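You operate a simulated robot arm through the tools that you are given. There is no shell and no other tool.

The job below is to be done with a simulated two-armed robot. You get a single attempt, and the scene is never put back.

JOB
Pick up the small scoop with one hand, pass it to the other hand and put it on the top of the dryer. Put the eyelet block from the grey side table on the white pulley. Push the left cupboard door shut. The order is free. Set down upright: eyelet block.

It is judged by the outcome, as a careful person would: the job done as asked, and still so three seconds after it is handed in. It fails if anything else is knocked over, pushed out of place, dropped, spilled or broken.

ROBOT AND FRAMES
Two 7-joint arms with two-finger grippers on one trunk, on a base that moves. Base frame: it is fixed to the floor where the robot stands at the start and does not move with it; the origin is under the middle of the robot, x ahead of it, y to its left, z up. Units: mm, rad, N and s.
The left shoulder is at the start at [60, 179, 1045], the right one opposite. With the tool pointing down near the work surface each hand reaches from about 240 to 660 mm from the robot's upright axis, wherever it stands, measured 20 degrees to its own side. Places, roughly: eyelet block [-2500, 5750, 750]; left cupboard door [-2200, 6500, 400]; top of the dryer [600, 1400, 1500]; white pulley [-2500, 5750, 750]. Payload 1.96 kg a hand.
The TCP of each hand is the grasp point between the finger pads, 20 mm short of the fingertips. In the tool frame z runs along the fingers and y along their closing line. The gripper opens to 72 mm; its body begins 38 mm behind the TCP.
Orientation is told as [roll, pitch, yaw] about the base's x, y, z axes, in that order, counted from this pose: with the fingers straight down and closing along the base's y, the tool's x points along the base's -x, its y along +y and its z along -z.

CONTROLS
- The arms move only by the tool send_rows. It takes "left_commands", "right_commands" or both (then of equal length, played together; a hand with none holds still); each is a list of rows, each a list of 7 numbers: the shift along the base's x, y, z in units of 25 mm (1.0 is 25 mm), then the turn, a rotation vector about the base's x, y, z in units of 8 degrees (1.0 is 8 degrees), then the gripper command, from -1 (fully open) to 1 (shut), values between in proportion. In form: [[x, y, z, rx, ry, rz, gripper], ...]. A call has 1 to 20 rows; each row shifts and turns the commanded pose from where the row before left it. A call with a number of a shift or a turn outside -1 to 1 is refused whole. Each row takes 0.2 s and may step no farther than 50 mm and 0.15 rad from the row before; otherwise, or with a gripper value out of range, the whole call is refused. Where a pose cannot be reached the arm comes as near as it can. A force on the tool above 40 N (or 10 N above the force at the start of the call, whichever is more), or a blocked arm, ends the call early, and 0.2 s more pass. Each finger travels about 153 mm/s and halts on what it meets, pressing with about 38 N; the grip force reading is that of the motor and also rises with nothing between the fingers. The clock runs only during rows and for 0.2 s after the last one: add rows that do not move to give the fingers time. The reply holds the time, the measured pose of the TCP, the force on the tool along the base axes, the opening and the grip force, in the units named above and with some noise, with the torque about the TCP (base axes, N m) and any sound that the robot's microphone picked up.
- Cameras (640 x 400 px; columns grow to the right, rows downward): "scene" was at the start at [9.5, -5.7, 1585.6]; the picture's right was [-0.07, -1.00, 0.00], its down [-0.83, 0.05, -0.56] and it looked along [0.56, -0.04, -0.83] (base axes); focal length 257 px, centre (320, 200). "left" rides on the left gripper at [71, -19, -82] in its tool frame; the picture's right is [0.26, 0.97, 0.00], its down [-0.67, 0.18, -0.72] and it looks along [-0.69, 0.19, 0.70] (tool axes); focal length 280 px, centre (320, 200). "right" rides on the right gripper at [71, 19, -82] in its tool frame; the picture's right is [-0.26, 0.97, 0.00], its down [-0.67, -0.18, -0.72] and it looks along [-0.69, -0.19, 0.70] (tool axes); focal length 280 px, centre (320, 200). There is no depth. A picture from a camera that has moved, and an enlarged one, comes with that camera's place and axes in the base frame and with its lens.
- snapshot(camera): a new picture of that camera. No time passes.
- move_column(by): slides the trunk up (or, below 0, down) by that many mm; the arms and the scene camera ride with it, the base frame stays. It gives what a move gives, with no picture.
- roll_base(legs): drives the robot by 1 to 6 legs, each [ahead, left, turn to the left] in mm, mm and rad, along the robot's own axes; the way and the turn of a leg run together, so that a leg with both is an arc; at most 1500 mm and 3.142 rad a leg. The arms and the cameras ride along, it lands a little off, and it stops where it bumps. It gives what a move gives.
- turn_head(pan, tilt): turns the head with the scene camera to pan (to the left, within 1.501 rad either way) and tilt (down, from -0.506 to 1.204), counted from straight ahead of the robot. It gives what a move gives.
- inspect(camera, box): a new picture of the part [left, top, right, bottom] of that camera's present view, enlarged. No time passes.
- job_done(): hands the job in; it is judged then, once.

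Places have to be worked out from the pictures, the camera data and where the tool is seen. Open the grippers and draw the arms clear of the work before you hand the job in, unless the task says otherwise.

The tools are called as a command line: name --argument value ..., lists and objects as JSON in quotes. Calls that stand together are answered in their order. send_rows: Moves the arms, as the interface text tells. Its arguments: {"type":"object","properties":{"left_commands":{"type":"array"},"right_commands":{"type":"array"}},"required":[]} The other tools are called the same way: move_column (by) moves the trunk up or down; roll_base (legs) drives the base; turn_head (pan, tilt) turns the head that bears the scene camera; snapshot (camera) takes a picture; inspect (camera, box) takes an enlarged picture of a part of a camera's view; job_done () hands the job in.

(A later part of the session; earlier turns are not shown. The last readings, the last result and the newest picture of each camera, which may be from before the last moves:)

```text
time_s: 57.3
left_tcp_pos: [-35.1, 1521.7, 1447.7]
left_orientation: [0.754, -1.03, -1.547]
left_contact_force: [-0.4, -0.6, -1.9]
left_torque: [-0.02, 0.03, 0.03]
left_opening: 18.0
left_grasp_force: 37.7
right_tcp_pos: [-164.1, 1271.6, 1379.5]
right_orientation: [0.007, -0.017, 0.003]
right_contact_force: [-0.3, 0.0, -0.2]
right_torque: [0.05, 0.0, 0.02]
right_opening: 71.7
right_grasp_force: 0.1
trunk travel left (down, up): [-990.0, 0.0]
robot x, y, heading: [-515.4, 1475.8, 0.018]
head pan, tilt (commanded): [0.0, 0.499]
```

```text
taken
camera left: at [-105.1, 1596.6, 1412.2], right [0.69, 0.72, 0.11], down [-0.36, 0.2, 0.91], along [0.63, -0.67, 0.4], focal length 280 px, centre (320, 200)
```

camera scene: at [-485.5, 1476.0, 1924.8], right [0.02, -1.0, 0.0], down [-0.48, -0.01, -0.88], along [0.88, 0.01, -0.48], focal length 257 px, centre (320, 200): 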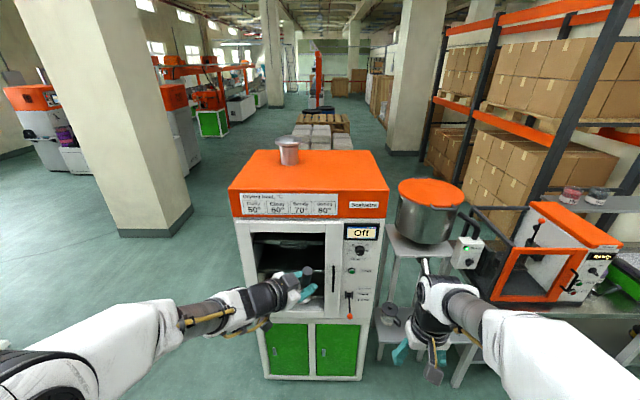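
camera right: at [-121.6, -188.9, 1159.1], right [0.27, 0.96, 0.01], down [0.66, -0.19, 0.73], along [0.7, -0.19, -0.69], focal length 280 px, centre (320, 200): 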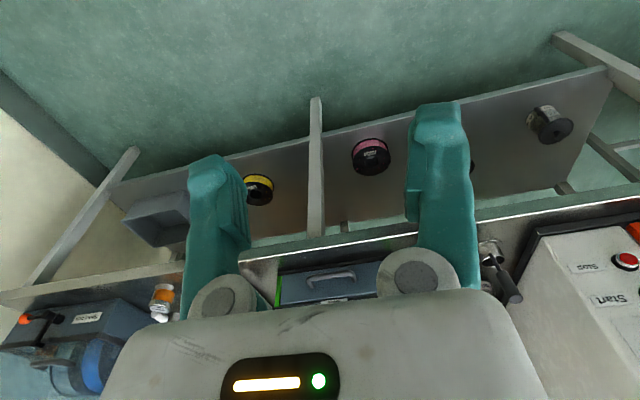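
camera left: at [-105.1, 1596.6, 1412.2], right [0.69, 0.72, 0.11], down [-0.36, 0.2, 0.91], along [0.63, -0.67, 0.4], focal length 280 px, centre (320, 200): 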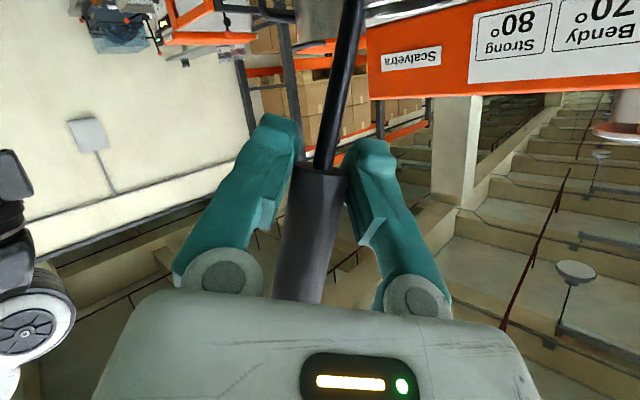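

The top surface appears at z≈1450–1480 with its front edge at x≈390–490; I'll refine as I get closer. Keeping the left orientation (scoop upright), I raise the left hand 125 mm so the scoop's base clears the top.

send_rows --left_commands '[[0, 0, 0.5, 0, 0, 0, 1], [0, 0, 0.9, 0, 0, 0, 1], [0, 0, 0.9, 0, 0, 0, 1], [0, 0, 0.9, 0, 0, 0, 1], [0, 0, 0.9, 0, 0, 0, 1], [0, 0, 0.9, 0, 0, 0, 1]]'

inspect --camera "scene" --box '[200, 130, 420, 300]'

snapshot --camera "left"

```text
time_s: 58.7
left_tcp_pos: [-34.1, 1523.4, 1573.7]
left_orientation: [0.751, -1.031, -1.547]
left_contact_force: [-0.4, 0.1, -1.6]
left_torque: [-0.02, 0.06, 0.01]
left_opening: 18.3
left_grasp_force: 38.0
right_tcp_pos: [-164.7, 1274.1, 1379.0]
right_orientation: [0.007, -0.016, 0.004]
right_contact_force: [0.3, -0.3, -0.3]
right_torque: [-0.02, 0.01, 0.01]
right_opening: 72.1
right_grasp_force: 0.2
trunk travel left (down, up): [-990.0, 0.0]
robot x, y, heading: [-515.1, 1475.7, 0.02]
head pan, tilt (commanded): [0.0, 0.499]
```

```text
2.35 times, centred on (310, 215) of scene
camera zoom: at [-486.1, 1476.8, 1924.9], right [0.02, -1.0, 0.0], down [-0.48, -0.01, -0.88], along [0.88, 0.01, -0.48], focal length 604 px, centre (344, 165)
```

zoom: 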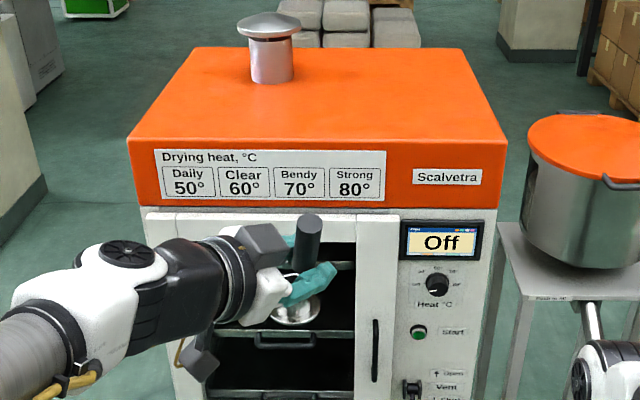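

```text
taken
camera left: at [-103.9, 1598.1, 1536.8], right [0.69, 0.72, 0.11], down [-0.36, 0.2, 0.91], along [0.63, -0.67, 0.4], focal length 280 px, centre (320, 200)
```

left: 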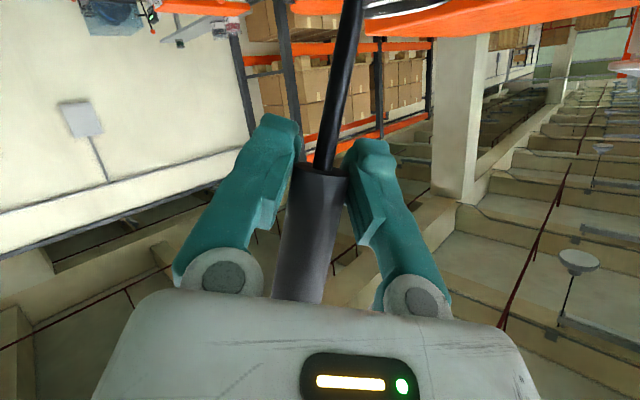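

Left reached z=1574 and the grip is stable at 18.3 mm. From the two heights the dryer's top front edge is ≈ x 453, z 1459. I tuck the right hand back a little, then drive forward 380 mm.

send_rows --right_commands '[[-0.5, -0.3, -0.3, 0, 0, 0, -1], [-0.5, -0.3, -0.3, 0, 0, 0, -1], [-0.5, -0.3, -0.3, 0, 0, 0, -1], [0, 0, 0, 0, 0, 0, -1]]'

roll_base --legs '[[380, 0, -0.02]]'

turn_head --pan 0.0 --tilt 0.75

snapshot --camera "scene"

snapshot --camera "left"

```text
time_s: 59.7
left_tcp_pos: [-33.8, 1522.5, 1573.4]
left_orientation: [0.753, -1.031, -1.548]
left_contact_force: [-0.5, 0.1, -1.8]
left_torque: [0.02, 0.06, -0.01]
left_opening: 17.8
left_grasp_force: 37.5
right_tcp_pos: [-201.7, 1249.7, 1355.2]
right_orientation: [0.007, -0.017, 0.003]
right_contact_force: [0.1, 0.2, 0.1]
right_torque: [0.0, 0.0, 0.01]
right_opening: 72.0
right_grasp_force: 0.0
trunk travel left (down, up): [-990.0, 0.0]
robot x, y, heading: [-517.4, 1475.4, 0.016]
head pan, tilt (commanded): [0.0, 0.499]
```

```text
time_s: 62.0
left_tcp_pos: [330.8, 1516.1, 1573.6]
left_orientation: [0.755, -1.031, -1.569]
left_contact_force: [0.0, -0.5, -1.6]
left_torque: [-0.03, 0.02, 0.01]
left_opening: 17.5
left_grasp_force: 37.6
right_tcp_pos: [157.7, 1247.1, 1356.8]
right_orientation: [0.007, -0.019, -0.017]
right_contact_force: [-1.0, -0.6, 0.0]
right_torque: [0.0, -0.02, 0.02]
right_opening: 72.2
right_grasp_force: 0.1
trunk travel left (down, up): [-990.0, 0.0]
robot x, y, heading: [-147.9, 1480.2, -0.004]
head pan, tilt (commanded): [0.0, 0.499]
```

```text
time_s: 62.8
left_tcp_pos: [333.7, 1517.0, 1573.5]
left_orientation: [0.752, -1.031, -1.565]
left_contact_force: [0.5, -0.5, -1.5]
left_torque: [-0.03, 0.03, 0.0]
left_opening: 17.3
left_grasp_force: 38.1
right_tcp_pos: [160.9, 1245.0, 1355.5]
right_orientation: [0.008, -0.018, -0.012]
right_contact_force: [-0.2, -0.6, 0.0]
right_torque: [-0.01, 0.0, -0.02]
right_opening: 72.2
right_grasp_force: 0.0
trunk travel left (down, up): [-990.0, 0.0]
robot x, y, heading: [-151.2, 1474.9, -0.002]
head pan, tilt (commanded): [0.0, 0.75]
```

```text
taken
camera scene: at [-126.2, 1477.9, 1903.0], right [0.0, -1.0, 0.0], down [-0.68, 0.0, -0.73], along [0.73, 0.0, -0.68], focal length 257 px, centre (320, 200)
```

scene: 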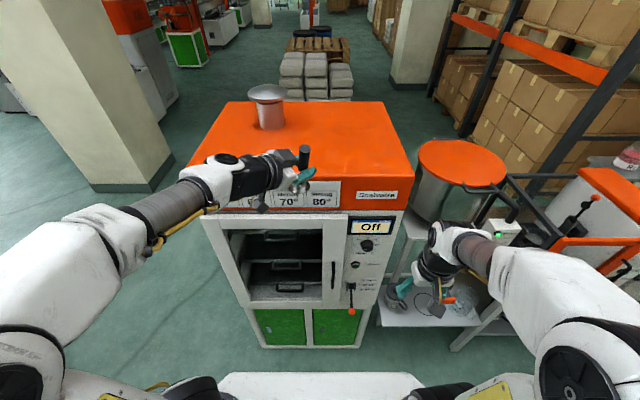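

```text
taken
camera left: at [266.0, 1592.5, 1536.3], right [0.7, 0.7, 0.11], down [-0.36, 0.21, 0.91], along [0.62, -0.68, 0.4], focal length 280 px, centre (320, 200)
```

left: 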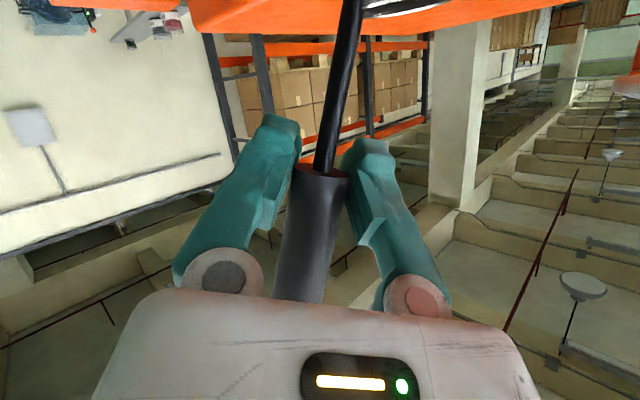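

I zoom on the dryer top and the scoop to fix the edge position and the clearance of the cup base.

inspect --camera "scene" --box '[180, 80, 430, 236]'

inspect --camera "scene" --box '[250, 130, 350, 220]'

inspect --camera "left" --box '[280, 0, 520, 150]'

```text
2.56 times, centred on (305, 158) of scene
camera zoom: at [-126.2, 1477.9, 1903.0], right [0.0, -1.0, 0.0], down [-0.68, 0.0, -0.73], along [0.73, 0.0, -0.68], focal length 657 px, centre (358, 308)
```

zoom: 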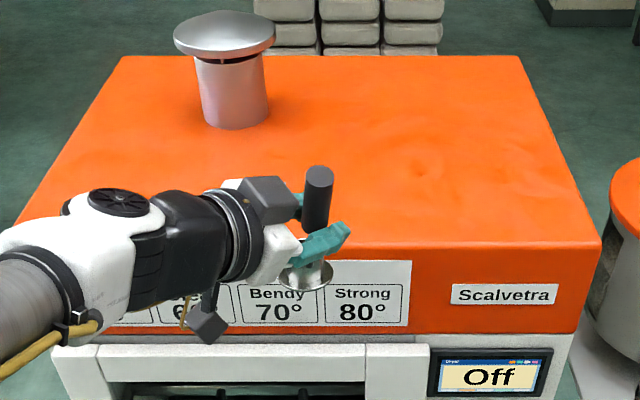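

```text
4.44 times, centred on (300, 175) of scene
camera zoom: at [-126.2, 1477.9, 1903.0], right [0.0, -1.0, 0.0], down [-0.68, 0.0, -0.73], along [0.73, 0.0, -0.68], focal length 1141 px, centre (409, 311)
```

zoom: 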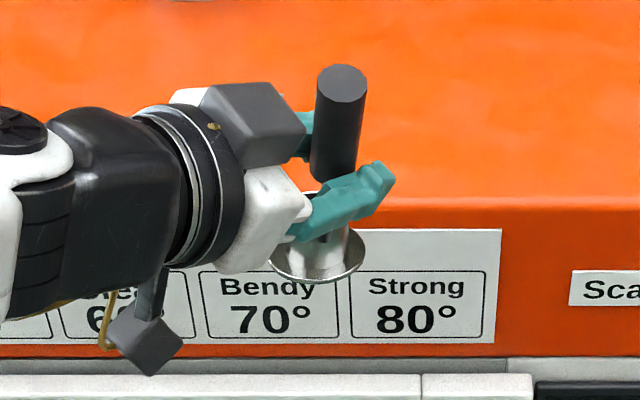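

```text
2.67 times, centred on (400, 75) of left
camera zoom: at [266.0, 1592.5, 1536.3], right [0.7, 0.7, 0.11], down [-0.36, 0.21, 0.91], along [0.62, -0.68, 0.4], focal length 748 px, centre (107, 533)
```

zoom: 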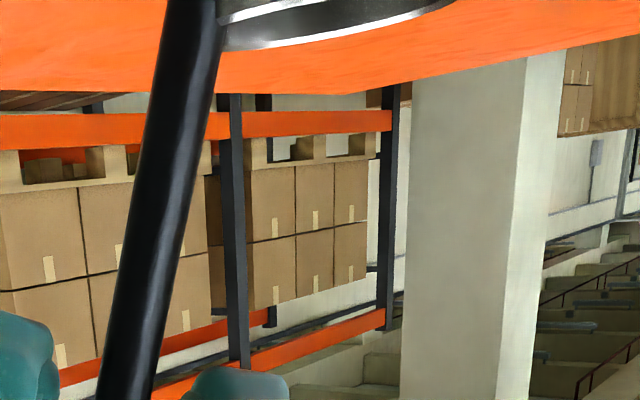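

Base of the scoop is ~20 mm above the surface level (≈1481 vs 1459) and the front edge near y≈1530 is at x≈475. I raise the left hand 17 mm for safety and drive forward 175 mm so the cup base lands ~75 mm inside the edge.

send_rows --left_commands '[[0, 0, 0.35, 0, 0, 0, 1], [0, 0, 0.35, 0, 0, 0, 1]]'

roll_base --legs '[[175, 0, 0]]'

turn_head --pan 0.0 --tilt 0.95

snapshot --camera "scene"

inspect --camera "left" --box '[240, 0, 480, 150]'

```text
time_s: 63.4
left_tcp_pos: [333.3, 1517.3, 1590.9]
left_orientation: [0.753, -1.029, -1.567]
left_contact_force: [0.3, 0.4, -1.9]
left_torque: [0.0, 0.03, 0.01]
left_opening: 17.5
left_grasp_force: 37.9
right_tcp_pos: [161.3, 1246.4, 1355.6]
right_orientation: [0.007, -0.017, -0.016]
right_contact_force: [0.0, 0.1, -0.1]
right_torque: [0.02, 0.02, 0.0]
right_opening: 72.2
right_grasp_force: 0.0
trunk travel left (down, up): [-990.0, 0.0]
robot x, y, heading: [-148.0, 1475.1, -0.008]
head pan, tilt (commanded): [0.0, 0.75]
```

```text
time_s: 64.9
left_tcp_pos: [505.3, 1518.0, 1592.7]
left_orientation: [0.758, -1.032, -1.568]
left_contact_force: [-0.8, 0.9, -1.7]
left_torque: [-0.02, 0.0, 0.02]
left_opening: 17.3
left_grasp_force: 37.8
right_tcp_pos: [333.2, 1247.2, 1356.5]
right_orientation: [0.007, -0.021, -0.012]
right_contact_force: [-0.1, -0.3, 0.2]
right_torque: [-0.01, 0.0, 0.01]
right_opening: 72.1
right_grasp_force: 0.1
trunk travel left (down, up): [-990.0, 0.0]
robot x, y, heading: [28.1, 1482.2, -0.001]
head pan, tilt (commanded): [0.0, 0.75]
```

```text
time_s: 65.6
left_tcp_pos: [508.1, 1515.8, 1591.5]
left_orientation: [0.752, -1.03, -1.567]
left_contact_force: [-0.1, 0.0, -1.9]
left_torque: [-0.04, 0.07, 0.0]
left_opening: 17.0
left_grasp_force: 37.8
right_tcp_pos: [335.3, 1246.9, 1355.8]
right_orientation: [0.008, -0.016, -0.013]
right_contact_force: [-0.3, -0.1, -0.4]
right_torque: [0.02, 0.0, 0.0]
right_opening: 71.9
right_grasp_force: 0.0
trunk travel left (down, up): [-990.0, 0.0]
robot x, y, heading: [28.7, 1474.8, 0.003]
head pan, tilt (commanded): [0.0, 0.949]
```

```text
taken
camera scene: at [37.8, 1477.7, 1887.5], right [0.0, -1.0, 0.0], down [-0.81, 0.0, -0.58], along [0.58, 0.0, -0.81], focal length 257 px, centre (320, 200)
```

scene: 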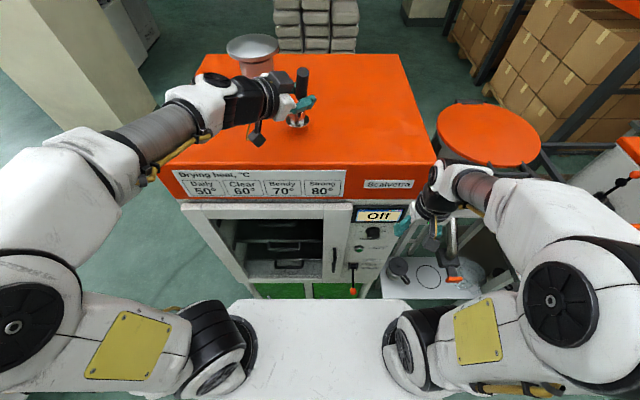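

```text
2.67 times, centred on (360, 75) of left
camera zoom: at [440.0, 1593.1, 1554.4], right [0.7, 0.7, 0.11], down [-0.36, 0.21, 0.91], along [0.62, -0.68, 0.4], focal length 748 px, centre (213, 533)
```

zoom: 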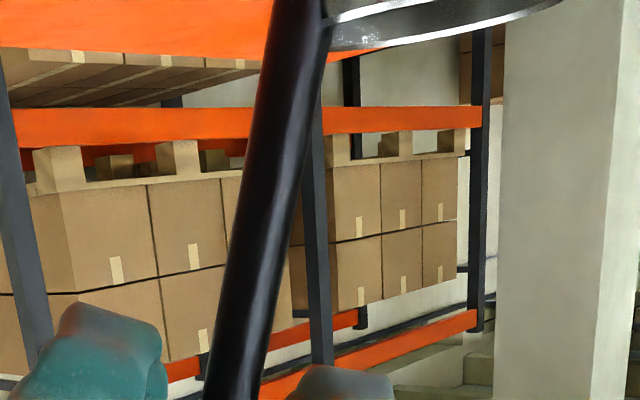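

The cup is over the orange top, ~75 mm inside the edge. I lower 25 mm first and check how far the base is from the surface.

send_rows --left_commands '[[0, 0, -0.33, 0, 0, 0, 1], [0, 0, -0.33, 0, 0, 0, 1], [0, 0, -0.33, 0, 0, 0, 1], [0, 0, 0, 0, 0, 0, 1]]'

inspect --camera "scene" --box '[250, 60, 350, 160]'

inspect --camera "left" --box '[240, 0, 480, 150]'

```text
time_s: 66.6
left_tcp_pos: [509.7, 1517.3, 1566.5]
left_orientation: [0.752, -1.031, -1.564]
left_contact_force: [-0.8, 0.8, -1.5]
left_torque: [0.01, 0.03, 0.02]
left_opening: 16.4
left_grasp_force: 37.5
right_tcp_pos: [337.5, 1245.7, 1355.3]
right_orientation: [0.006, -0.017, -0.012]
right_contact_force: [0.0, -0.3, 1.2]
right_torque: [0.02, -0.02, 0.0]
right_opening: 72.0
right_grasp_force: 0.1
trunk travel left (down, up): [-990.0, 0.0]
robot x, y, heading: [26.0, 1482.4, -0.004]
head pan, tilt (commanded): [0.0, 0.949]
```

```text
4.00 times, centred on (300, 110) of scene
camera zoom: at [38.5, 1477.7, 1887.4], right [0.0, -1.0, 0.0], down [-0.81, 0.0, -0.58], along [0.58, 0.0, -0.81], focal length 1027 px, centre (400, 560)
```

zoom: 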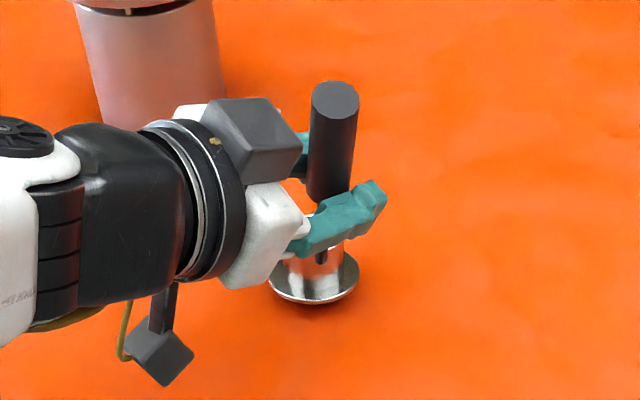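

```text
2.67 times, centred on (360, 75) of left
camera zoom: at [441.0, 1592.7, 1529.5], right [0.7, 0.71, 0.11], down [-0.36, 0.21, 0.91], along [0.62, -0.68, 0.4], focal length 748 px, centre (213, 533)
```

zoom: 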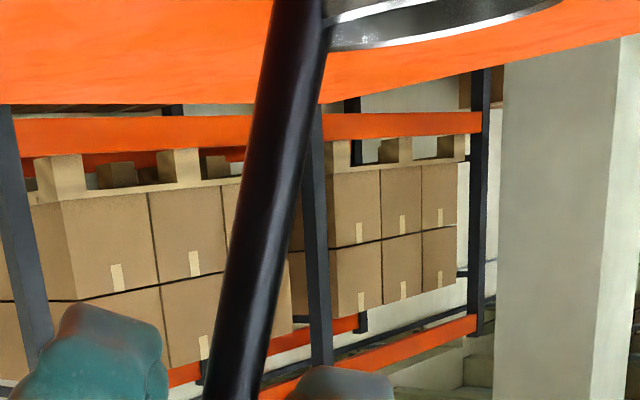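

The base hovers a little above the orange surface (soft shadow beneath). I lower in small 3 mm steps watching the force.

send_rows --left_commands '[[0, 0, -0.12, 0, 0, 0, 1], [0, 0, -0.12, 0, 0, 0, 1], [0, 0, -0.12, 0, 0, 0, 1], [0, 0, 0, 0, 0, 0, 1]]'

inspect --camera "scene" --box '[270, 90, 350, 150]'

```text
time_s: 67.6
left_tcp_pos: [508.6, 1517.7, 1558.5]
left_orientation: [0.752, -1.033, -1.563]
left_contact_force: [-0.2, 0.4, -0.1]
left_torque: [-0.05, -0.08, 0.0]
left_opening: 16.5
left_grasp_force: 38.2
right_tcp_pos: [337.0, 1247.6, 1355.5]
right_orientation: [0.006, -0.019, -0.012]
right_contact_force: [0.9, 0.8, -0.3]
right_torque: [0.01, -0.03, -0.02]
right_opening: 72.1
right_grasp_force: 0.1
trunk travel left (down, up): [-990.0, 0.0]
robot x, y, heading: [25.1, 1483.1, -0.003]
head pan, tilt (commanded): [0.0, 0.949]
```

```text
6.67 times, centred on (310, 120) of scene
camera zoom: at [38.3, 1477.7, 1887.5], right [0.0, -1.0, 0.0], down [-0.81, 0.0, -0.58], along [0.58, 0.0, -0.81], focal length 1711 px, centre (387, 733)
```

zoom: 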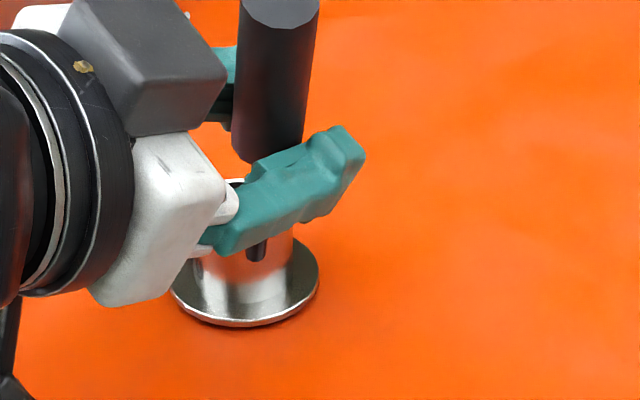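

The weight reading went from about −1.7 N to −0.1 N: the base is touching. I lower ~3 mm more to seat it.

send_rows --left_commands '[[0, 0, -0.06, 0, 0, 0, 1], [0, 0, -0.06, 0, 0, 0, 1], [0, 0, 0, 0, 0, 0, 1]]'

inspect --camera "scene" --box '[270, 90, 350, 150]'

```text
time_s: 68.4
left_tcp_pos: [507.6, 1515.5, 1555.6]
left_orientation: [0.756, -1.031, -1.568]
left_contact_force: [-0.6, -5.1, 9.8]
left_torque: [-0.46, -0.57, -0.25]
left_opening: 16.2
left_grasp_force: 38.1
right_tcp_pos: [335.1, 1244.7, 1356.3]
right_orientation: [0.007, -0.019, -0.013]
right_contact_force: [0.4, 0.8, 0.1]
right_torque: [0.02, -0.02, 0.02]
right_opening: 71.9
right_grasp_force: 0.0
trunk travel left (down, up): [-990.0, 0.0]
robot x, y, heading: [25.7, 1477.7, 0.002]
head pan, tilt (commanded): [0.0, 0.949]
```

```text
6.67 times, centred on (310, 120) of scene
camera zoom: at [36.5, 1475.9, 1887.5], right [0.0, -1.0, 0.0], down [-0.81, 0.0, -0.58], along [0.58, 0.0, -0.81], focal length 1711 px, centre (387, 733)
```

zoom: 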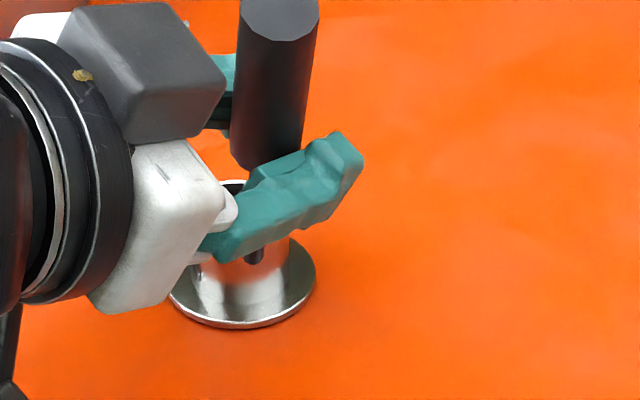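

Seated with ~10 N. I relieve the pressure slightly and open the left gripper gradually.

send_rows --left_commands '[[0, 0.03, 0.06, 0, 0, 0, 1], [0, 0, 0, 0, 0, 0, 0.5], [0, 0, 0, 0, 0, 0, 0.4], [0, 0, 0, 0, 0, 0, 0.3], [0, 0, 0, 0, 0, 0, 0.1], [0, 0, 0, 0, 0, 0, -0.3], [0, 0, 0, 0, 0, 0, -1], [0, 0, 0, 0, 0, 0, -1]]'

inspect --camera "scene" --box '[260, 75, 360, 150]'

snapshot --camera "left"

```text
time_s: 70.2
left_tcp_pos: [508.5, 1518.1, 1556.0]
left_orientation: [0.753, -1.032, -1.564]
left_contact_force: [0.4, -0.1, 0.1]
left_torque: [0.02, -0.04, 0.03]
left_opening: 72.1
left_grasp_force: 0.0
right_tcp_pos: [337.0, 1247.1, 1356.1]
right_orientation: [0.006, -0.018, -0.012]
right_contact_force: [0.2, -0.1, -0.1]
right_torque: [0.04, 0.02, -0.02]
right_opening: 71.9
right_grasp_force: 0.1
trunk travel left (down, up): [-990.0, 0.0]
robot x, y, heading: [26.1, 1478.3, 0.004]
head pan, tilt (commanded): [0.0, 0.949]
```

```text
5.33 times, centred on (310, 112) of scene
camera zoom: at [38.5, 1477.9, 1887.4], right [0.0, -1.0, 0.0], down [-0.81, 0.0, -0.58], along [0.58, 0.0, -0.81], focal length 1369 px, centre (373, 667)
```

zoom: 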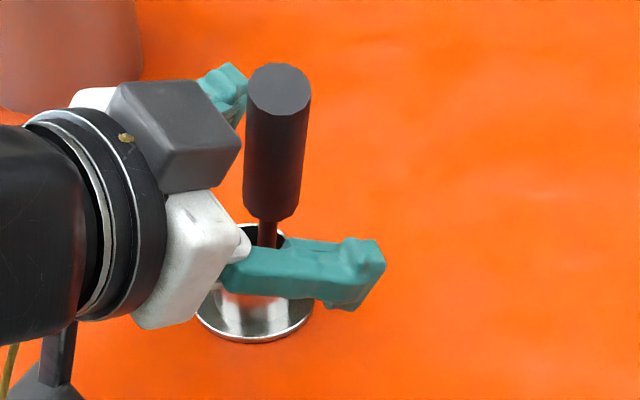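

```text
taken
camera left: at [440.6, 1594.6, 1519.1], right [0.7, 0.71, 0.11], down [-0.36, 0.21, 0.91], along [0.62, -0.68, 0.4], focal length 280 px, centre (320, 200)
```

left: 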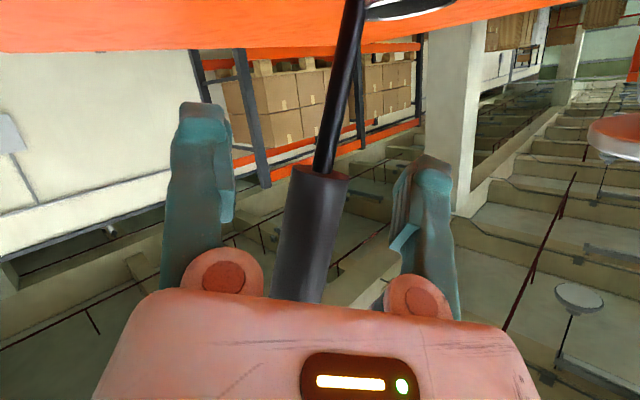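

The scoop stands freely on the dryer top. I withdraw the left hand straight back along its own axis.

send_rows --left_commands '[[-0.28, 0.245, 0.15, 0, 0, 0, -1], [-0.4, 0.35, 0.22, 0, 0, 0, -1], [-0.55, 0.49, 0.3, 0, 0, 0, -1], [-0.55, 0.49, 0.3, 0, 0, 0, -1], [-0.55, 0.49, 0.3, 0, 0, 0, -1], [-0.55, 0.49, 0.3, 0, 0, 0, -1], [-0.55, 0.49, 0.3, 0, 0, 0, -1], [0, 0, 0, 0, 0, 0, -1]]'

snapshot --camera "scene"

inspect --camera "scene" --box '[240, 60, 380, 160]'

```text
time_s: 72.0
left_tcp_pos: [474.3, 1550.5, 1573.3]
left_orientation: [0.754, -1.031, -1.565]
left_contact_force: [0.1, 0.0, 0.0]
left_torque: [0.04, -0.01, 0.01]
left_opening: 72.0
left_grasp_force: 0.0
left hand out of reach, approached as far as the arm can: row 4, 5, 6, 7
right_tcp_pos: [336.8, 1247.9, 1354.9]
right_orientation: [0.006, -0.017, -0.012]
right_contact_force: [-0.2, 0.3, -0.4]
right_torque: [0.06, 0.01, -0.01]
right_opening: 72.1
right_grasp_force: 0.0
trunk travel left (down, up): [-990.0, 0.0]
robot x, y, heading: [26.0, 1475.6, 0.001]
head pan, tilt (commanded): [0.0, 0.949]
```

```text
taken
camera scene: at [38.7, 1478.1, 1887.4], right [0.0, -1.0, 0.0], down [-0.81, 0.0, -0.58], along [0.58, 0.0, -0.81], focal length 257 px, centre (320, 200)
```

scene: 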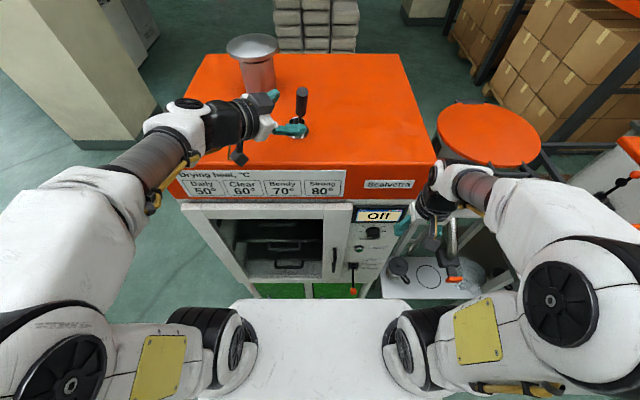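

```text
4.00 times, centred on (310, 110) of scene
camera zoom: at [38.7, 1478.1, 1887.4], right [0.0, -1.0, 0.0], down [-0.81, 0.0, -0.58], along [0.58, 0.0, -0.81], focal length 1027 px, centre (360, 560)
```

zoom: 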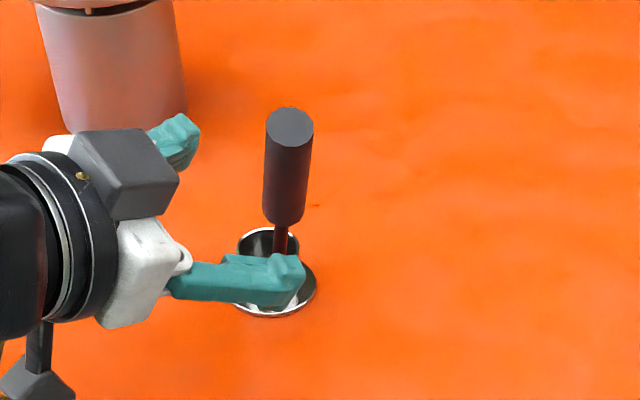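

The left hand is clear of the scoop (fingertips ~27 mm past the handle). I back the robot straight away from the dryer and check the scoop.

roll_base --legs '[[-450, 0, 0]]'

turn_head --pan 0.0 --tilt 0.5

snapshot --camera "scene"

inspect --camera "scene" --box '[260, 140, 380, 215]'

```text
time_s: 74.8
left_tcp_pos: [17.2, 1549.1, 1572.2]
left_orientation: [0.753, -1.032, -1.564]
left_contact_force: [0.9, -0.4, -0.1]
left_torque: [0.0, -0.03, 0.03]
left_opening: 71.9
left_grasp_force: 0.1
right_tcp_pos: [-120.9, 1247.8, 1355.9]
right_orientation: [0.009, -0.016, -0.015]
right_contact_force: [-0.2, 0.2, -0.3]
right_torque: [0.02, 0.03, -0.01]
right_opening: 72.1
right_grasp_force: 0.2
trunk travel left (down, up): [-990.0, 0.0]
robot x, y, heading: [-435.3, 1482.4, -0.003]
head pan, tilt (commanded): [0.0, 0.949]
```

```text
time_s: 75.7
left_tcp_pos: [13.3, 1549.6, 1573.8]
left_orientation: [0.756, -1.032, -1.571]
left_contact_force: [0.5, -0.2, -0.3]
left_torque: [0.01, -0.02, 0.0]
left_opening: 72.0
left_grasp_force: 0.2
right_tcp_pos: [-125.0, 1246.8, 1355.5]
right_orientation: [0.007, -0.019, -0.016]
right_contact_force: [-0.9, 0.0, -0.3]
right_torque: [0.0, -0.01, -0.02]
right_opening: 71.8
right_grasp_force: 0.2
trunk travel left (down, up): [-990.0, 0.0]
robot x, y, heading: [-434.4, 1477.1, -0.003]
head pan, tilt (commanded): [0.0, 0.499]
```

```text
taken
camera scene: at [-404.4, 1478.3, 1924.9], right [0.0, -1.0, 0.0], down [-0.48, 0.0, -0.88], along [0.88, 0.0, -0.48], focal length 257 px, centre (320, 200)
```

scene: 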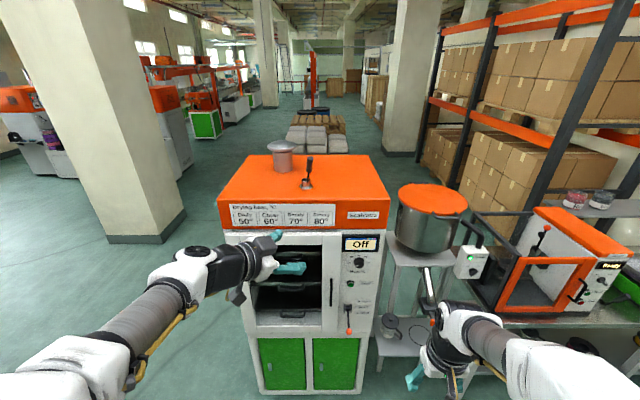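

```text
5.33 times, centred on (320, 178) of scene
camera zoom: at [-404.4, 1478.3, 1924.9], right [0.0, -1.0, 0.0], down [-0.48, 0.0, -0.88], along [0.88, 0.0, -0.48], focal length 1369 px, centre (320, 320)
```

zoom: 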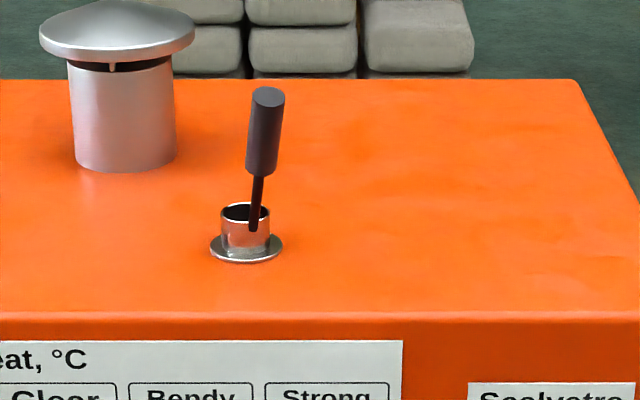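

The scoop stands upright on the dryer. Now I bring the left arm back to its neutral downward pose and lower the trunk again.

send_rows --left_commands '[[-0.175, 0.138, -0.74, 0.135, 0.796, 0.636, -1], [-0.175, 0.138, -0.74, 0.135, 0.796, 0.636, -1], [-0.175, 0.138, -0.74, 0.135, 0.796, 0.636, -1], [-0.175, 0.138, -0.74, 0.135, 0.796, 0.636, -1], [-0.175, 0.138, -0.74, 0.135, 0.796, 0.636, -1], [-0.175, 0.138, -0.74, 0.135, 0.796, 0.636, -1], [-0.175, 0.138, -0.74, 0.135, 0.796, 0.636, -1], [-0.175, 0.138, -0.74, 0.135, 0.796, 0.636, -1], [-0.175, 0.138, -0.74, 0.135, 0.796, 0.636, -1], [-0.175, 0.138, -0.74, 0.135, 0.796, 0.636, -1], [-0.175, 0.138, -0.74, 0.135, 0.796, 0.636, -1], [0, 0, 0, 0, 0, 0, -1]]'

move_column --by -300

turn_head --pan 1.5 --tilt 0.3

snapshot --camera "scene"

```text
time_s: 78.3
left_tcp_pos: [-28.6, 1588.6, 1362.8]
left_orientation: [-0.008, -0.007, -0.002]
left_contact_force: [0.0, 0.2, -0.6]
left_torque: [0.0, -0.01, -0.01]
left_opening: 71.9
left_grasp_force: 0.1
left hand out of reach, approached as far as the arm can: row 1
right_tcp_pos: [-123.1, 1247.1, 1355.5]
right_orientation: [0.005, -0.017, -0.015]
right_contact_force: [-1.8, 0.1, -0.2]
right_torque: [-0.01, 0.01, -0.02]
right_opening: 71.8
right_grasp_force: 0.1
trunk travel left (down, up): [-990.0, 0.0]
robot x, y, heading: [-432.8, 1476.2, 0.004]
head pan, tilt (commanded): [0.0, 0.499]
```

```text
time_s: 81.3
left_tcp_pos: [-26.7, 1589.5, 1063.4]
left_orientation: [-0.009, -0.008, -0.003]
left_contact_force: [0.0, -0.4, -0.7]
left_torque: [0.0, 0.04, 0.01]
left_opening: 72.2
left_grasp_force: 0.0
right_tcp_pos: [-123.3, 1248.0, 1055.6]
right_orientation: [0.006, -0.016, -0.015]
right_contact_force: [-0.1, -0.2, -0.3]
right_torque: [-0.02, 0.01, -0.02]
right_opening: 72.2
right_grasp_force: 0.0
trunk travel left (down, up): [-690.0, 300.0]
robot x, y, heading: [-430.6, 1480.2, 0.001]
head pan, tilt (commanded): [0.0, 0.499]
```

```text
time_s: 82.9
left_tcp_pos: [-26.9, 1588.9, 1061.6]
left_orientation: [-0.008, -0.006, -0.004]
left_contact_force: [0.2, -0.6, -0.7]
left_torque: [0.0, 0.0, -0.02]
left_opening: 72.2
left_grasp_force: 0.1
right_tcp_pos: [-123.9, 1246.8, 1055.6]
right_orientation: [0.008, -0.018, -0.016]
right_contact_force: [-0.6, 0.0, 0.7]
right_torque: [-0.01, -0.02, 0.02]
right_opening: 72.2
right_grasp_force: 0.1
trunk travel left (down, up): [-690.0, 300.0]
robot x, y, heading: [-431.6, 1481.5, -0.008]
head pan, tilt (commanded): [1.499, 0.3]
```

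```text
taken
camera scene: at [-487.2, 1571.6, 1643.3], right [1.0, -0.07, 0.0], down [-0.02, -0.29, -0.96], along [0.07, 0.95, -0.3], focal length 257 px, centre (320, 200)
```

scene: 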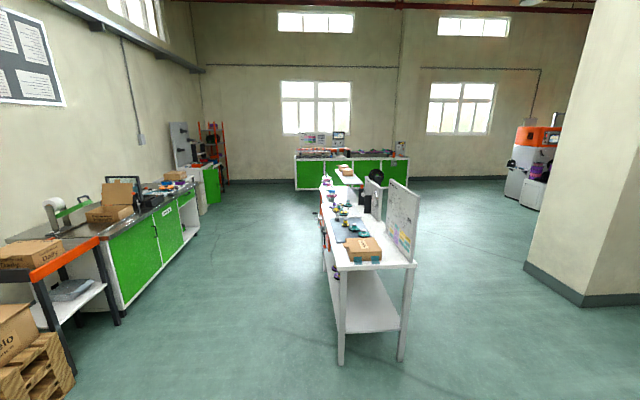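

I zoom on the far-left area where the eyelet block, pulley and cupboard should be.

inspect --camera "scene" --box '[130, 110, 250, 230]'

inspect --camera "scene" --box '[280, 120, 430, 240]'

```text
3.33 times, centred on (190, 170) of scene
camera zoom: at [-487.2, 1571.6, 1643.3], right [1.0, -0.07, 0.0], down [-0.02, -0.29, -0.96], along [0.07, 0.95, -0.3], focal length 856 px, centre (753, 300)
```

zoom: 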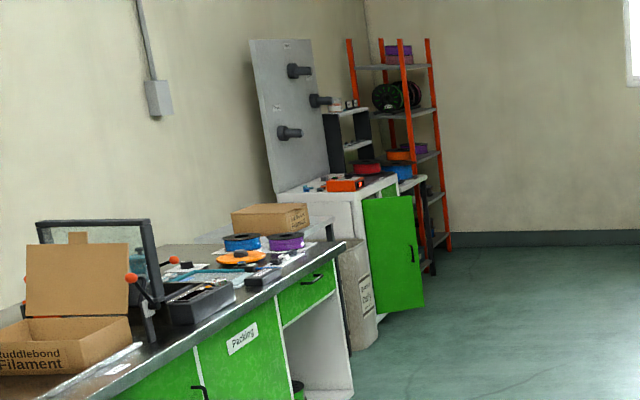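

```text
3.33 times, centred on (355, 180) of scene
camera zoom: at [-487.2, 1571.6, 1643.3], right [1.0, -0.07, 0.0], down [-0.02, -0.29, -0.96], along [0.07, 0.95, -0.3], focal length 856 px, centre (203, 267)
```

zoom: 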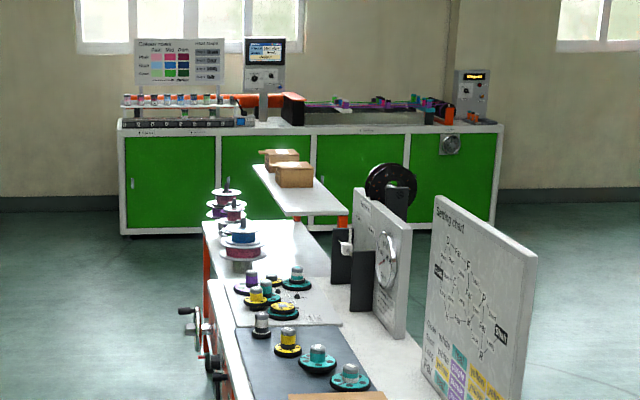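

The open green cupboard door is ahead at roughly [-2200,6490], beyond the packing bench. I turn left 90° and drive toward that corner through the free corridor between the white table and the bench.

roll_base --legs '[[0, 0, 1.57], [1000, 550, 0], [1500, 200, 0]]'

turn_head --pan 0.6 --tilt 0.4

snapshot --camera "scene"

```text
refused: leg 3 is longer than a leg can be; nothing moved
```

```text
time_s: 84.1
left_tcp_pos: [-28.7, 1589.1, 1062.9]
left_orientation: [-0.009, -0.006, -0.003]
left_contact_force: [-0.2, 0.0, 0.2]
left_torque: [0.01, 0.01, 0.0]
left_opening: 71.9
left_grasp_force: 0.1
right_tcp_pos: [-123.2, 1247.1, 1055.6]
right_orientation: [0.006, -0.017, -0.017]
right_contact_force: [0.5, -0.5, -0.5]
right_torque: [0.01, -0.02, -0.02]
right_opening: 72.2
right_grasp_force: 0.0
trunk travel left (down, up): [-690.0, 300.0]
robot x, y, heading: [-432.1, 1476.8, -0.002]
head pan, tilt (commanded): [0.6, 0.4]
```

```text
taken
camera scene: at [-417.7, 1530.7, 1634.1], right [0.56, -0.83, 0.0], down [-0.32, -0.22, -0.92], along [0.76, 0.52, -0.39], focal length 257 px, centre (320, 200)
```

scene: 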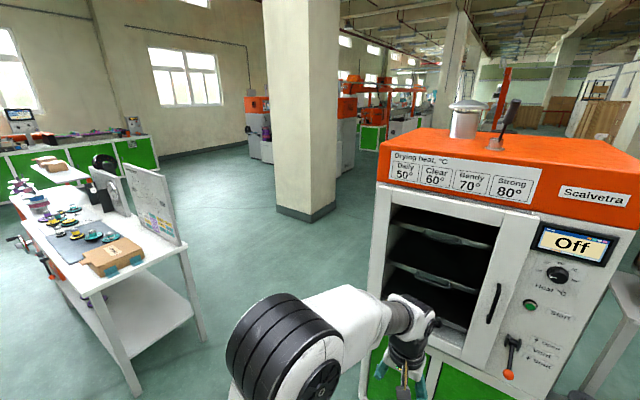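

A leg was too long; I resend with shorter legs. The scoop is still standing on the dryer.

roll_base --legs '[[0, 0, 1.57], [1000, 550, 0], [1450, 200, 0]]'

turn_head --pan 0.6 --tilt 0.4

snapshot --camera "scene"

```text
time_s: 100.5
left_tcp_pos: [-1268.4, 4317.9, 1062.9]
left_orientation: [-0.008, -0.008, 1.575]
left_contact_force: [-0.3, 0.3, 0.4]
left_torque: [0.0, 0.01, 0.03]
left_opening: 71.9
left_grasp_force: 0.1
right_tcp_pos: [-925.6, 4224.9, 1056.3]
right_orientation: [0.007, -0.017, 1.567]
right_contact_force: [0.1, 0.0, 0.1]
right_torque: [0.01, -0.02, 0.01]
right_opening: 72.2
right_grasp_force: 0.1
trunk travel left (down, up): [-690.0, 300.0]
robot x, y, heading: [-1154.6, 3912.2, 1.575]
head pan, tilt (commanded): [0.6, 0.4]
```

```text
time_s: 101.1
left_tcp_pos: [-1267.0, 4317.6, 1062.4]
left_orientation: [-0.009, -0.008, 1.577]
left_contact_force: [0.0, 0.5, -0.6]
left_torque: [0.0, 0.0, 0.03]
left_opening: 72.1
left_grasp_force: 0.2
right_tcp_pos: [-924.7, 4225.7, 1055.5]
right_orientation: [0.008, -0.017, 1.565]
right_contact_force: [-0.3, 0.5, -0.3]
right_torque: [0.01, -0.02, -0.01]
right_opening: 72.1
right_grasp_force: 0.1
trunk travel left (down, up): [-690.0, 300.0]
robot x, y, heading: [-1152.0, 3915.0, 1.581]
head pan, tilt (commanded): [0.6, 0.4]
```

```text
taken
camera scene: at [-1208.7, 3929.3, 1634.1], right [0.82, 0.57, 0.0], down [0.22, -0.32, -0.92], along [-0.53, 0.76, -0.39], focal length 257 px, centre (320, 200)
```

scene: 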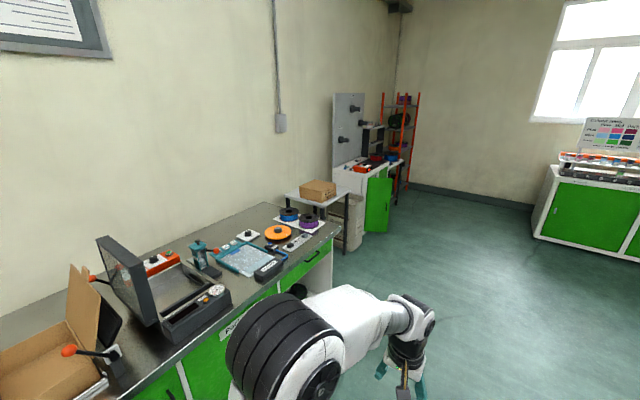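

I see a small grey side table (with a cardboard box) between the packing bench and the cupboard with the open door. I zoom there.

inspect --camera "scene" --box '[220, 150, 420, 275]'

inspect --camera "scene" --box '[270, 160, 350, 210]'

```text
3.20 times, centred on (320, 212) of scene
camera zoom: at [-1208.7, 3929.3, 1634.1], right [0.82, 0.57, 0.0], down [0.22, -0.32, -0.92], along [-0.53, 0.76, -0.39], focal length 821 px, centre (320, 160)
```

zoom: 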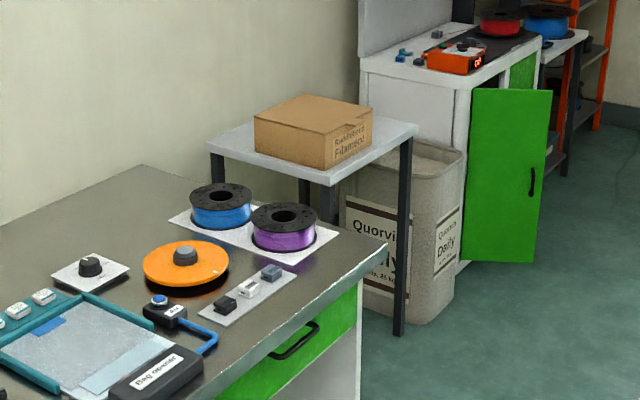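

```text
8.00 times, centred on (310, 185) of scene
camera zoom: at [-1208.7, 3929.3, 1634.1], right [0.82, 0.57, 0.0], down [0.22, -0.32, -0.92], along [-0.53, 0.76, -0.39], focal length 2053 px, centre (400, 320)
```

zoom: 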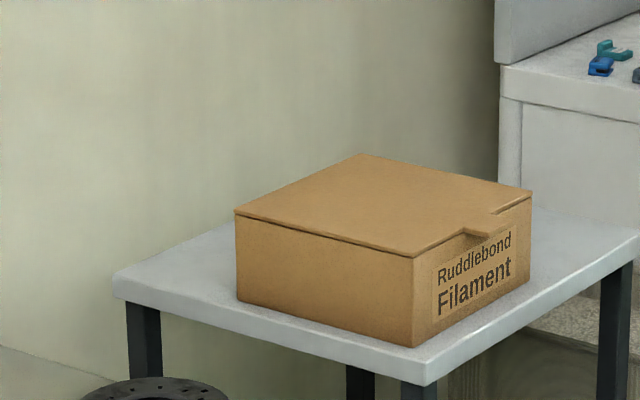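

The small grey table at about [-2400,5650,750] matches the given place; the block and pulley may be hidden behind the filament box. I drive closer and look from the side.

roll_base --legs '[[1450, 200, 0], [300, 0, 0.9]]'

turn_head --pan 0.6 --tilt 0.6

snapshot --camera "scene"

```text
time_s: 110.5
left_tcp_pos: [-1903.7, 5756.9, 1062.7]
left_orientation: [-0.006, -0.007, 2.488]
left_contact_force: [0.0, -0.1, -0.1]
left_torque: [0.0, 0.04, 0.02]
left_opening: 71.9
left_grasp_force: 0.0
right_tcp_pos: [-1620.4, 5972.3, 1055.6]
right_orientation: [0.006, -0.018, 2.479]
right_contact_force: [-0.8, 0.1, -0.1]
right_torque: [-0.01, -0.01, 0.0]
right_opening: 72.1
right_grasp_force: 0.1
trunk travel left (down, up): [-690.0, 300.0]
robot x, y, heading: [-1512.9, 5600.8, 2.492]
head pan, tilt (commanded): [0.6, 0.4]
```

```text
time_s: 111.3
left_tcp_pos: [-1902.9, 5757.4, 1063.9]
left_orientation: [-0.008, -0.006, 2.489]
left_contact_force: [-1.0, -0.4, 0.4]
left_torque: [0.02, 0.03, 0.0]
left_opening: 71.9
left_grasp_force: 0.0
right_tcp_pos: [-1620.8, 5970.9, 1056.0]
right_orientation: [0.008, -0.018, 2.479]
right_contact_force: [0.0, 0.1, -0.5]
right_torque: [-0.02, 0.02, -0.03]
right_opening: 72.0
right_grasp_force: 0.0
trunk travel left (down, up): [-690.0, 300.0]
robot x, y, heading: [-1515.9, 5601.6, 2.493]
head pan, tilt (commanded): [0.6, 0.6]
```

```text
taken
camera scene: at [-1556.7, 5566.6, 1615.9], right [0.05, 1.0, 0.0], down [0.56, -0.03, -0.83], along [-0.82, 0.04, -0.56], focal length 257 px, centre (320, 200)
```

scene: 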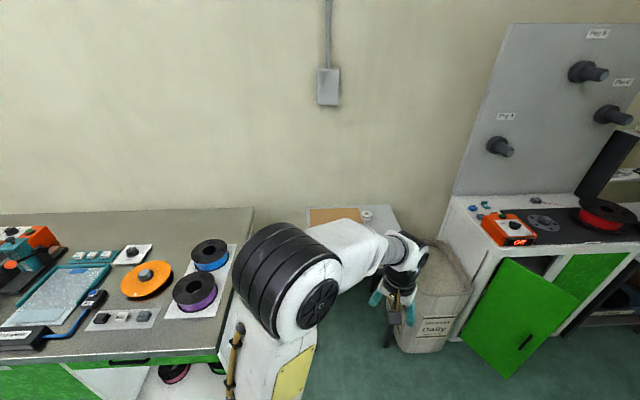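

Something white sits on the small grey table by the box, and the cupboard top has various items. I zoom on both.

inspect --camera "scene" --box '[290, 190, 420, 270]'

inspect --camera "scene" --box '[430, 160, 640, 290]'

snapshot --camera "left"

```text
4.92 times, centred on (355, 230) of scene
camera zoom: at [-1556.7, 5566.6, 1615.9], right [0.05, 1.0, 0.0], down [0.56, -0.03, -0.83], along [-0.82, 0.04, -0.56], focal length 1264 px, centre (148, 52)
```

zoom: 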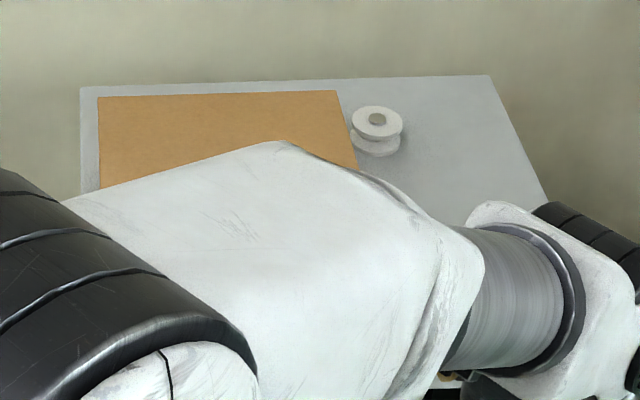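

```text
3.05 times, centred on (535, 225) of scene
camera zoom: at [-1556.7, 5566.6, 1615.9], right [0.05, 1.0, 0.0], down [0.56, -0.03, -0.83], along [-0.82, 0.04, -0.56], focal length 782 px, centre (-335, 124)
```

zoom: 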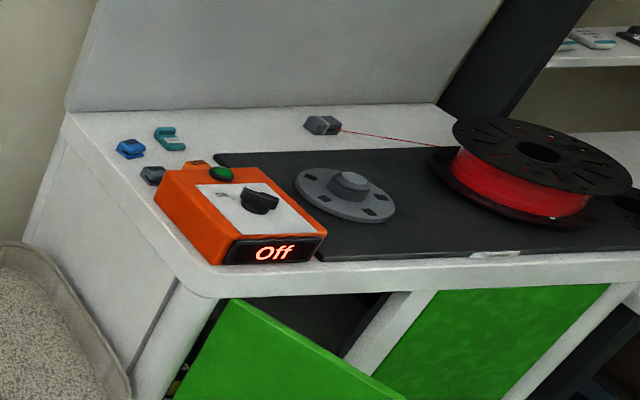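

```text
taken
camera left: at [-1832.7, 5727.9, 1144.2], right [-0.38, -0.93, -0.01], down [-0.65, 0.26, 0.72], along [-0.66, 0.28, -0.69], focal length 280 px, centre (320, 200)
```

left: 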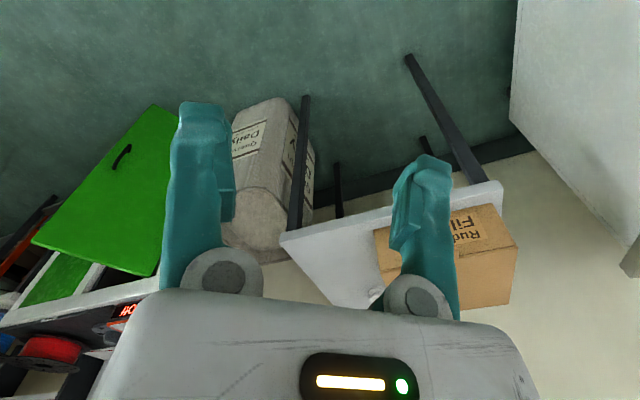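

A white double-disc pulley with a grey hub is on the small grey table next to the box; the eyelet block may be hidden behind my forearm. I drive in front of the table, facing it, to get a clear view.

roll_base --legs '[[300, -16, 0.649]]'

turn_head --pan 0.0 --tilt 0.6

snapshot --camera "scene"

inspect --camera "scene" --box '[220, 150, 420, 275]'

```text
time_s: 113.5
left_tcp_pos: [-2193.4, 5592.6, 1061.3]
left_orientation: [-0.008, -0.007, -3.132]
left_contact_force: [-0.4, -0.8, 0.1]
left_torque: [0.01, 0.03, -0.01]
left_opening: 72.0
left_grasp_force: 0.1
right_tcp_pos: [-2101.8, 5934.4, 1054.9]
right_orientation: [0.007, -0.017, 3.14]
right_contact_force: [0.1, 0.2, -0.3]
right_torque: [0.01, -0.03, 0.03]
right_opening: 71.8
right_grasp_force: 0.1
trunk travel left (down, up): [-690.0, 300.0]
robot x, y, heading: [-1790.3, 5706.1, -3.129]
head pan, tilt (commanded): [0.6, 0.6]
```

```text
time_s: 114.5
left_tcp_pos: [-2193.5, 5592.2, 1062.5]
left_orientation: [-0.009, -0.009, -3.13]
left_contact_force: [-0.9, 0.6, -0.3]
left_torque: [0.02, 0.02, 0.01]
left_opening: 71.8
left_grasp_force: 0.0
right_tcp_pos: [-2101.9, 5933.4, 1055.4]
right_orientation: [0.006, -0.016, 3.139]
right_contact_force: [-0.4, -0.4, -0.7]
right_torque: [0.01, -0.01, 0.0]
right_opening: 72.0
right_grasp_force: 0.0
trunk travel left (down, up): [-690.0, 300.0]
robot x, y, heading: [-1788.8, 5711.1, -3.133]
head pan, tilt (commanded): [0.0, 0.6]
```

```text
taken
camera scene: at [-1820.1, 5705.5, 1615.8], right [-0.01, 1.0, 0.0], down [0.56, 0.01, -0.83], along [-0.82, -0.01, -0.56], focal length 257 px, centre (320, 200)
```

scene: 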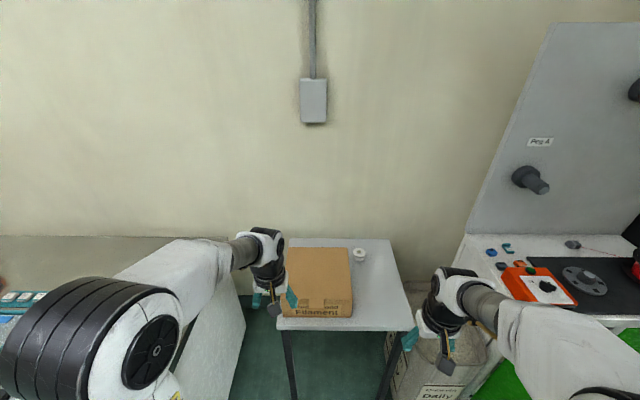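

```text
3.20 times, centred on (320, 212) of scene
camera zoom: at [-1820.1, 5705.5, 1615.8], right [-0.01, 1.0, 0.0], down [0.56, 0.01, -0.83], along [-0.82, -0.01, -0.56], focal length 821 px, centre (320, 160)
```

zoom: 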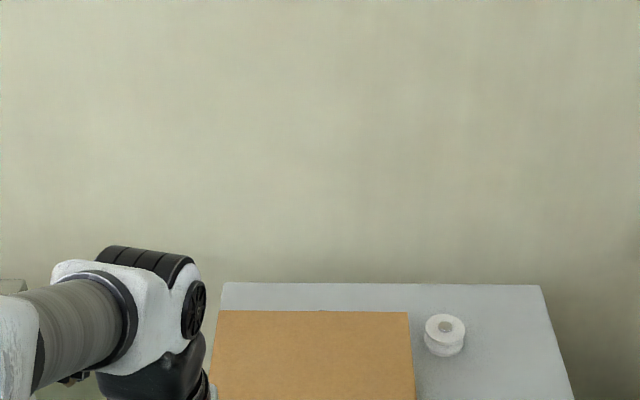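

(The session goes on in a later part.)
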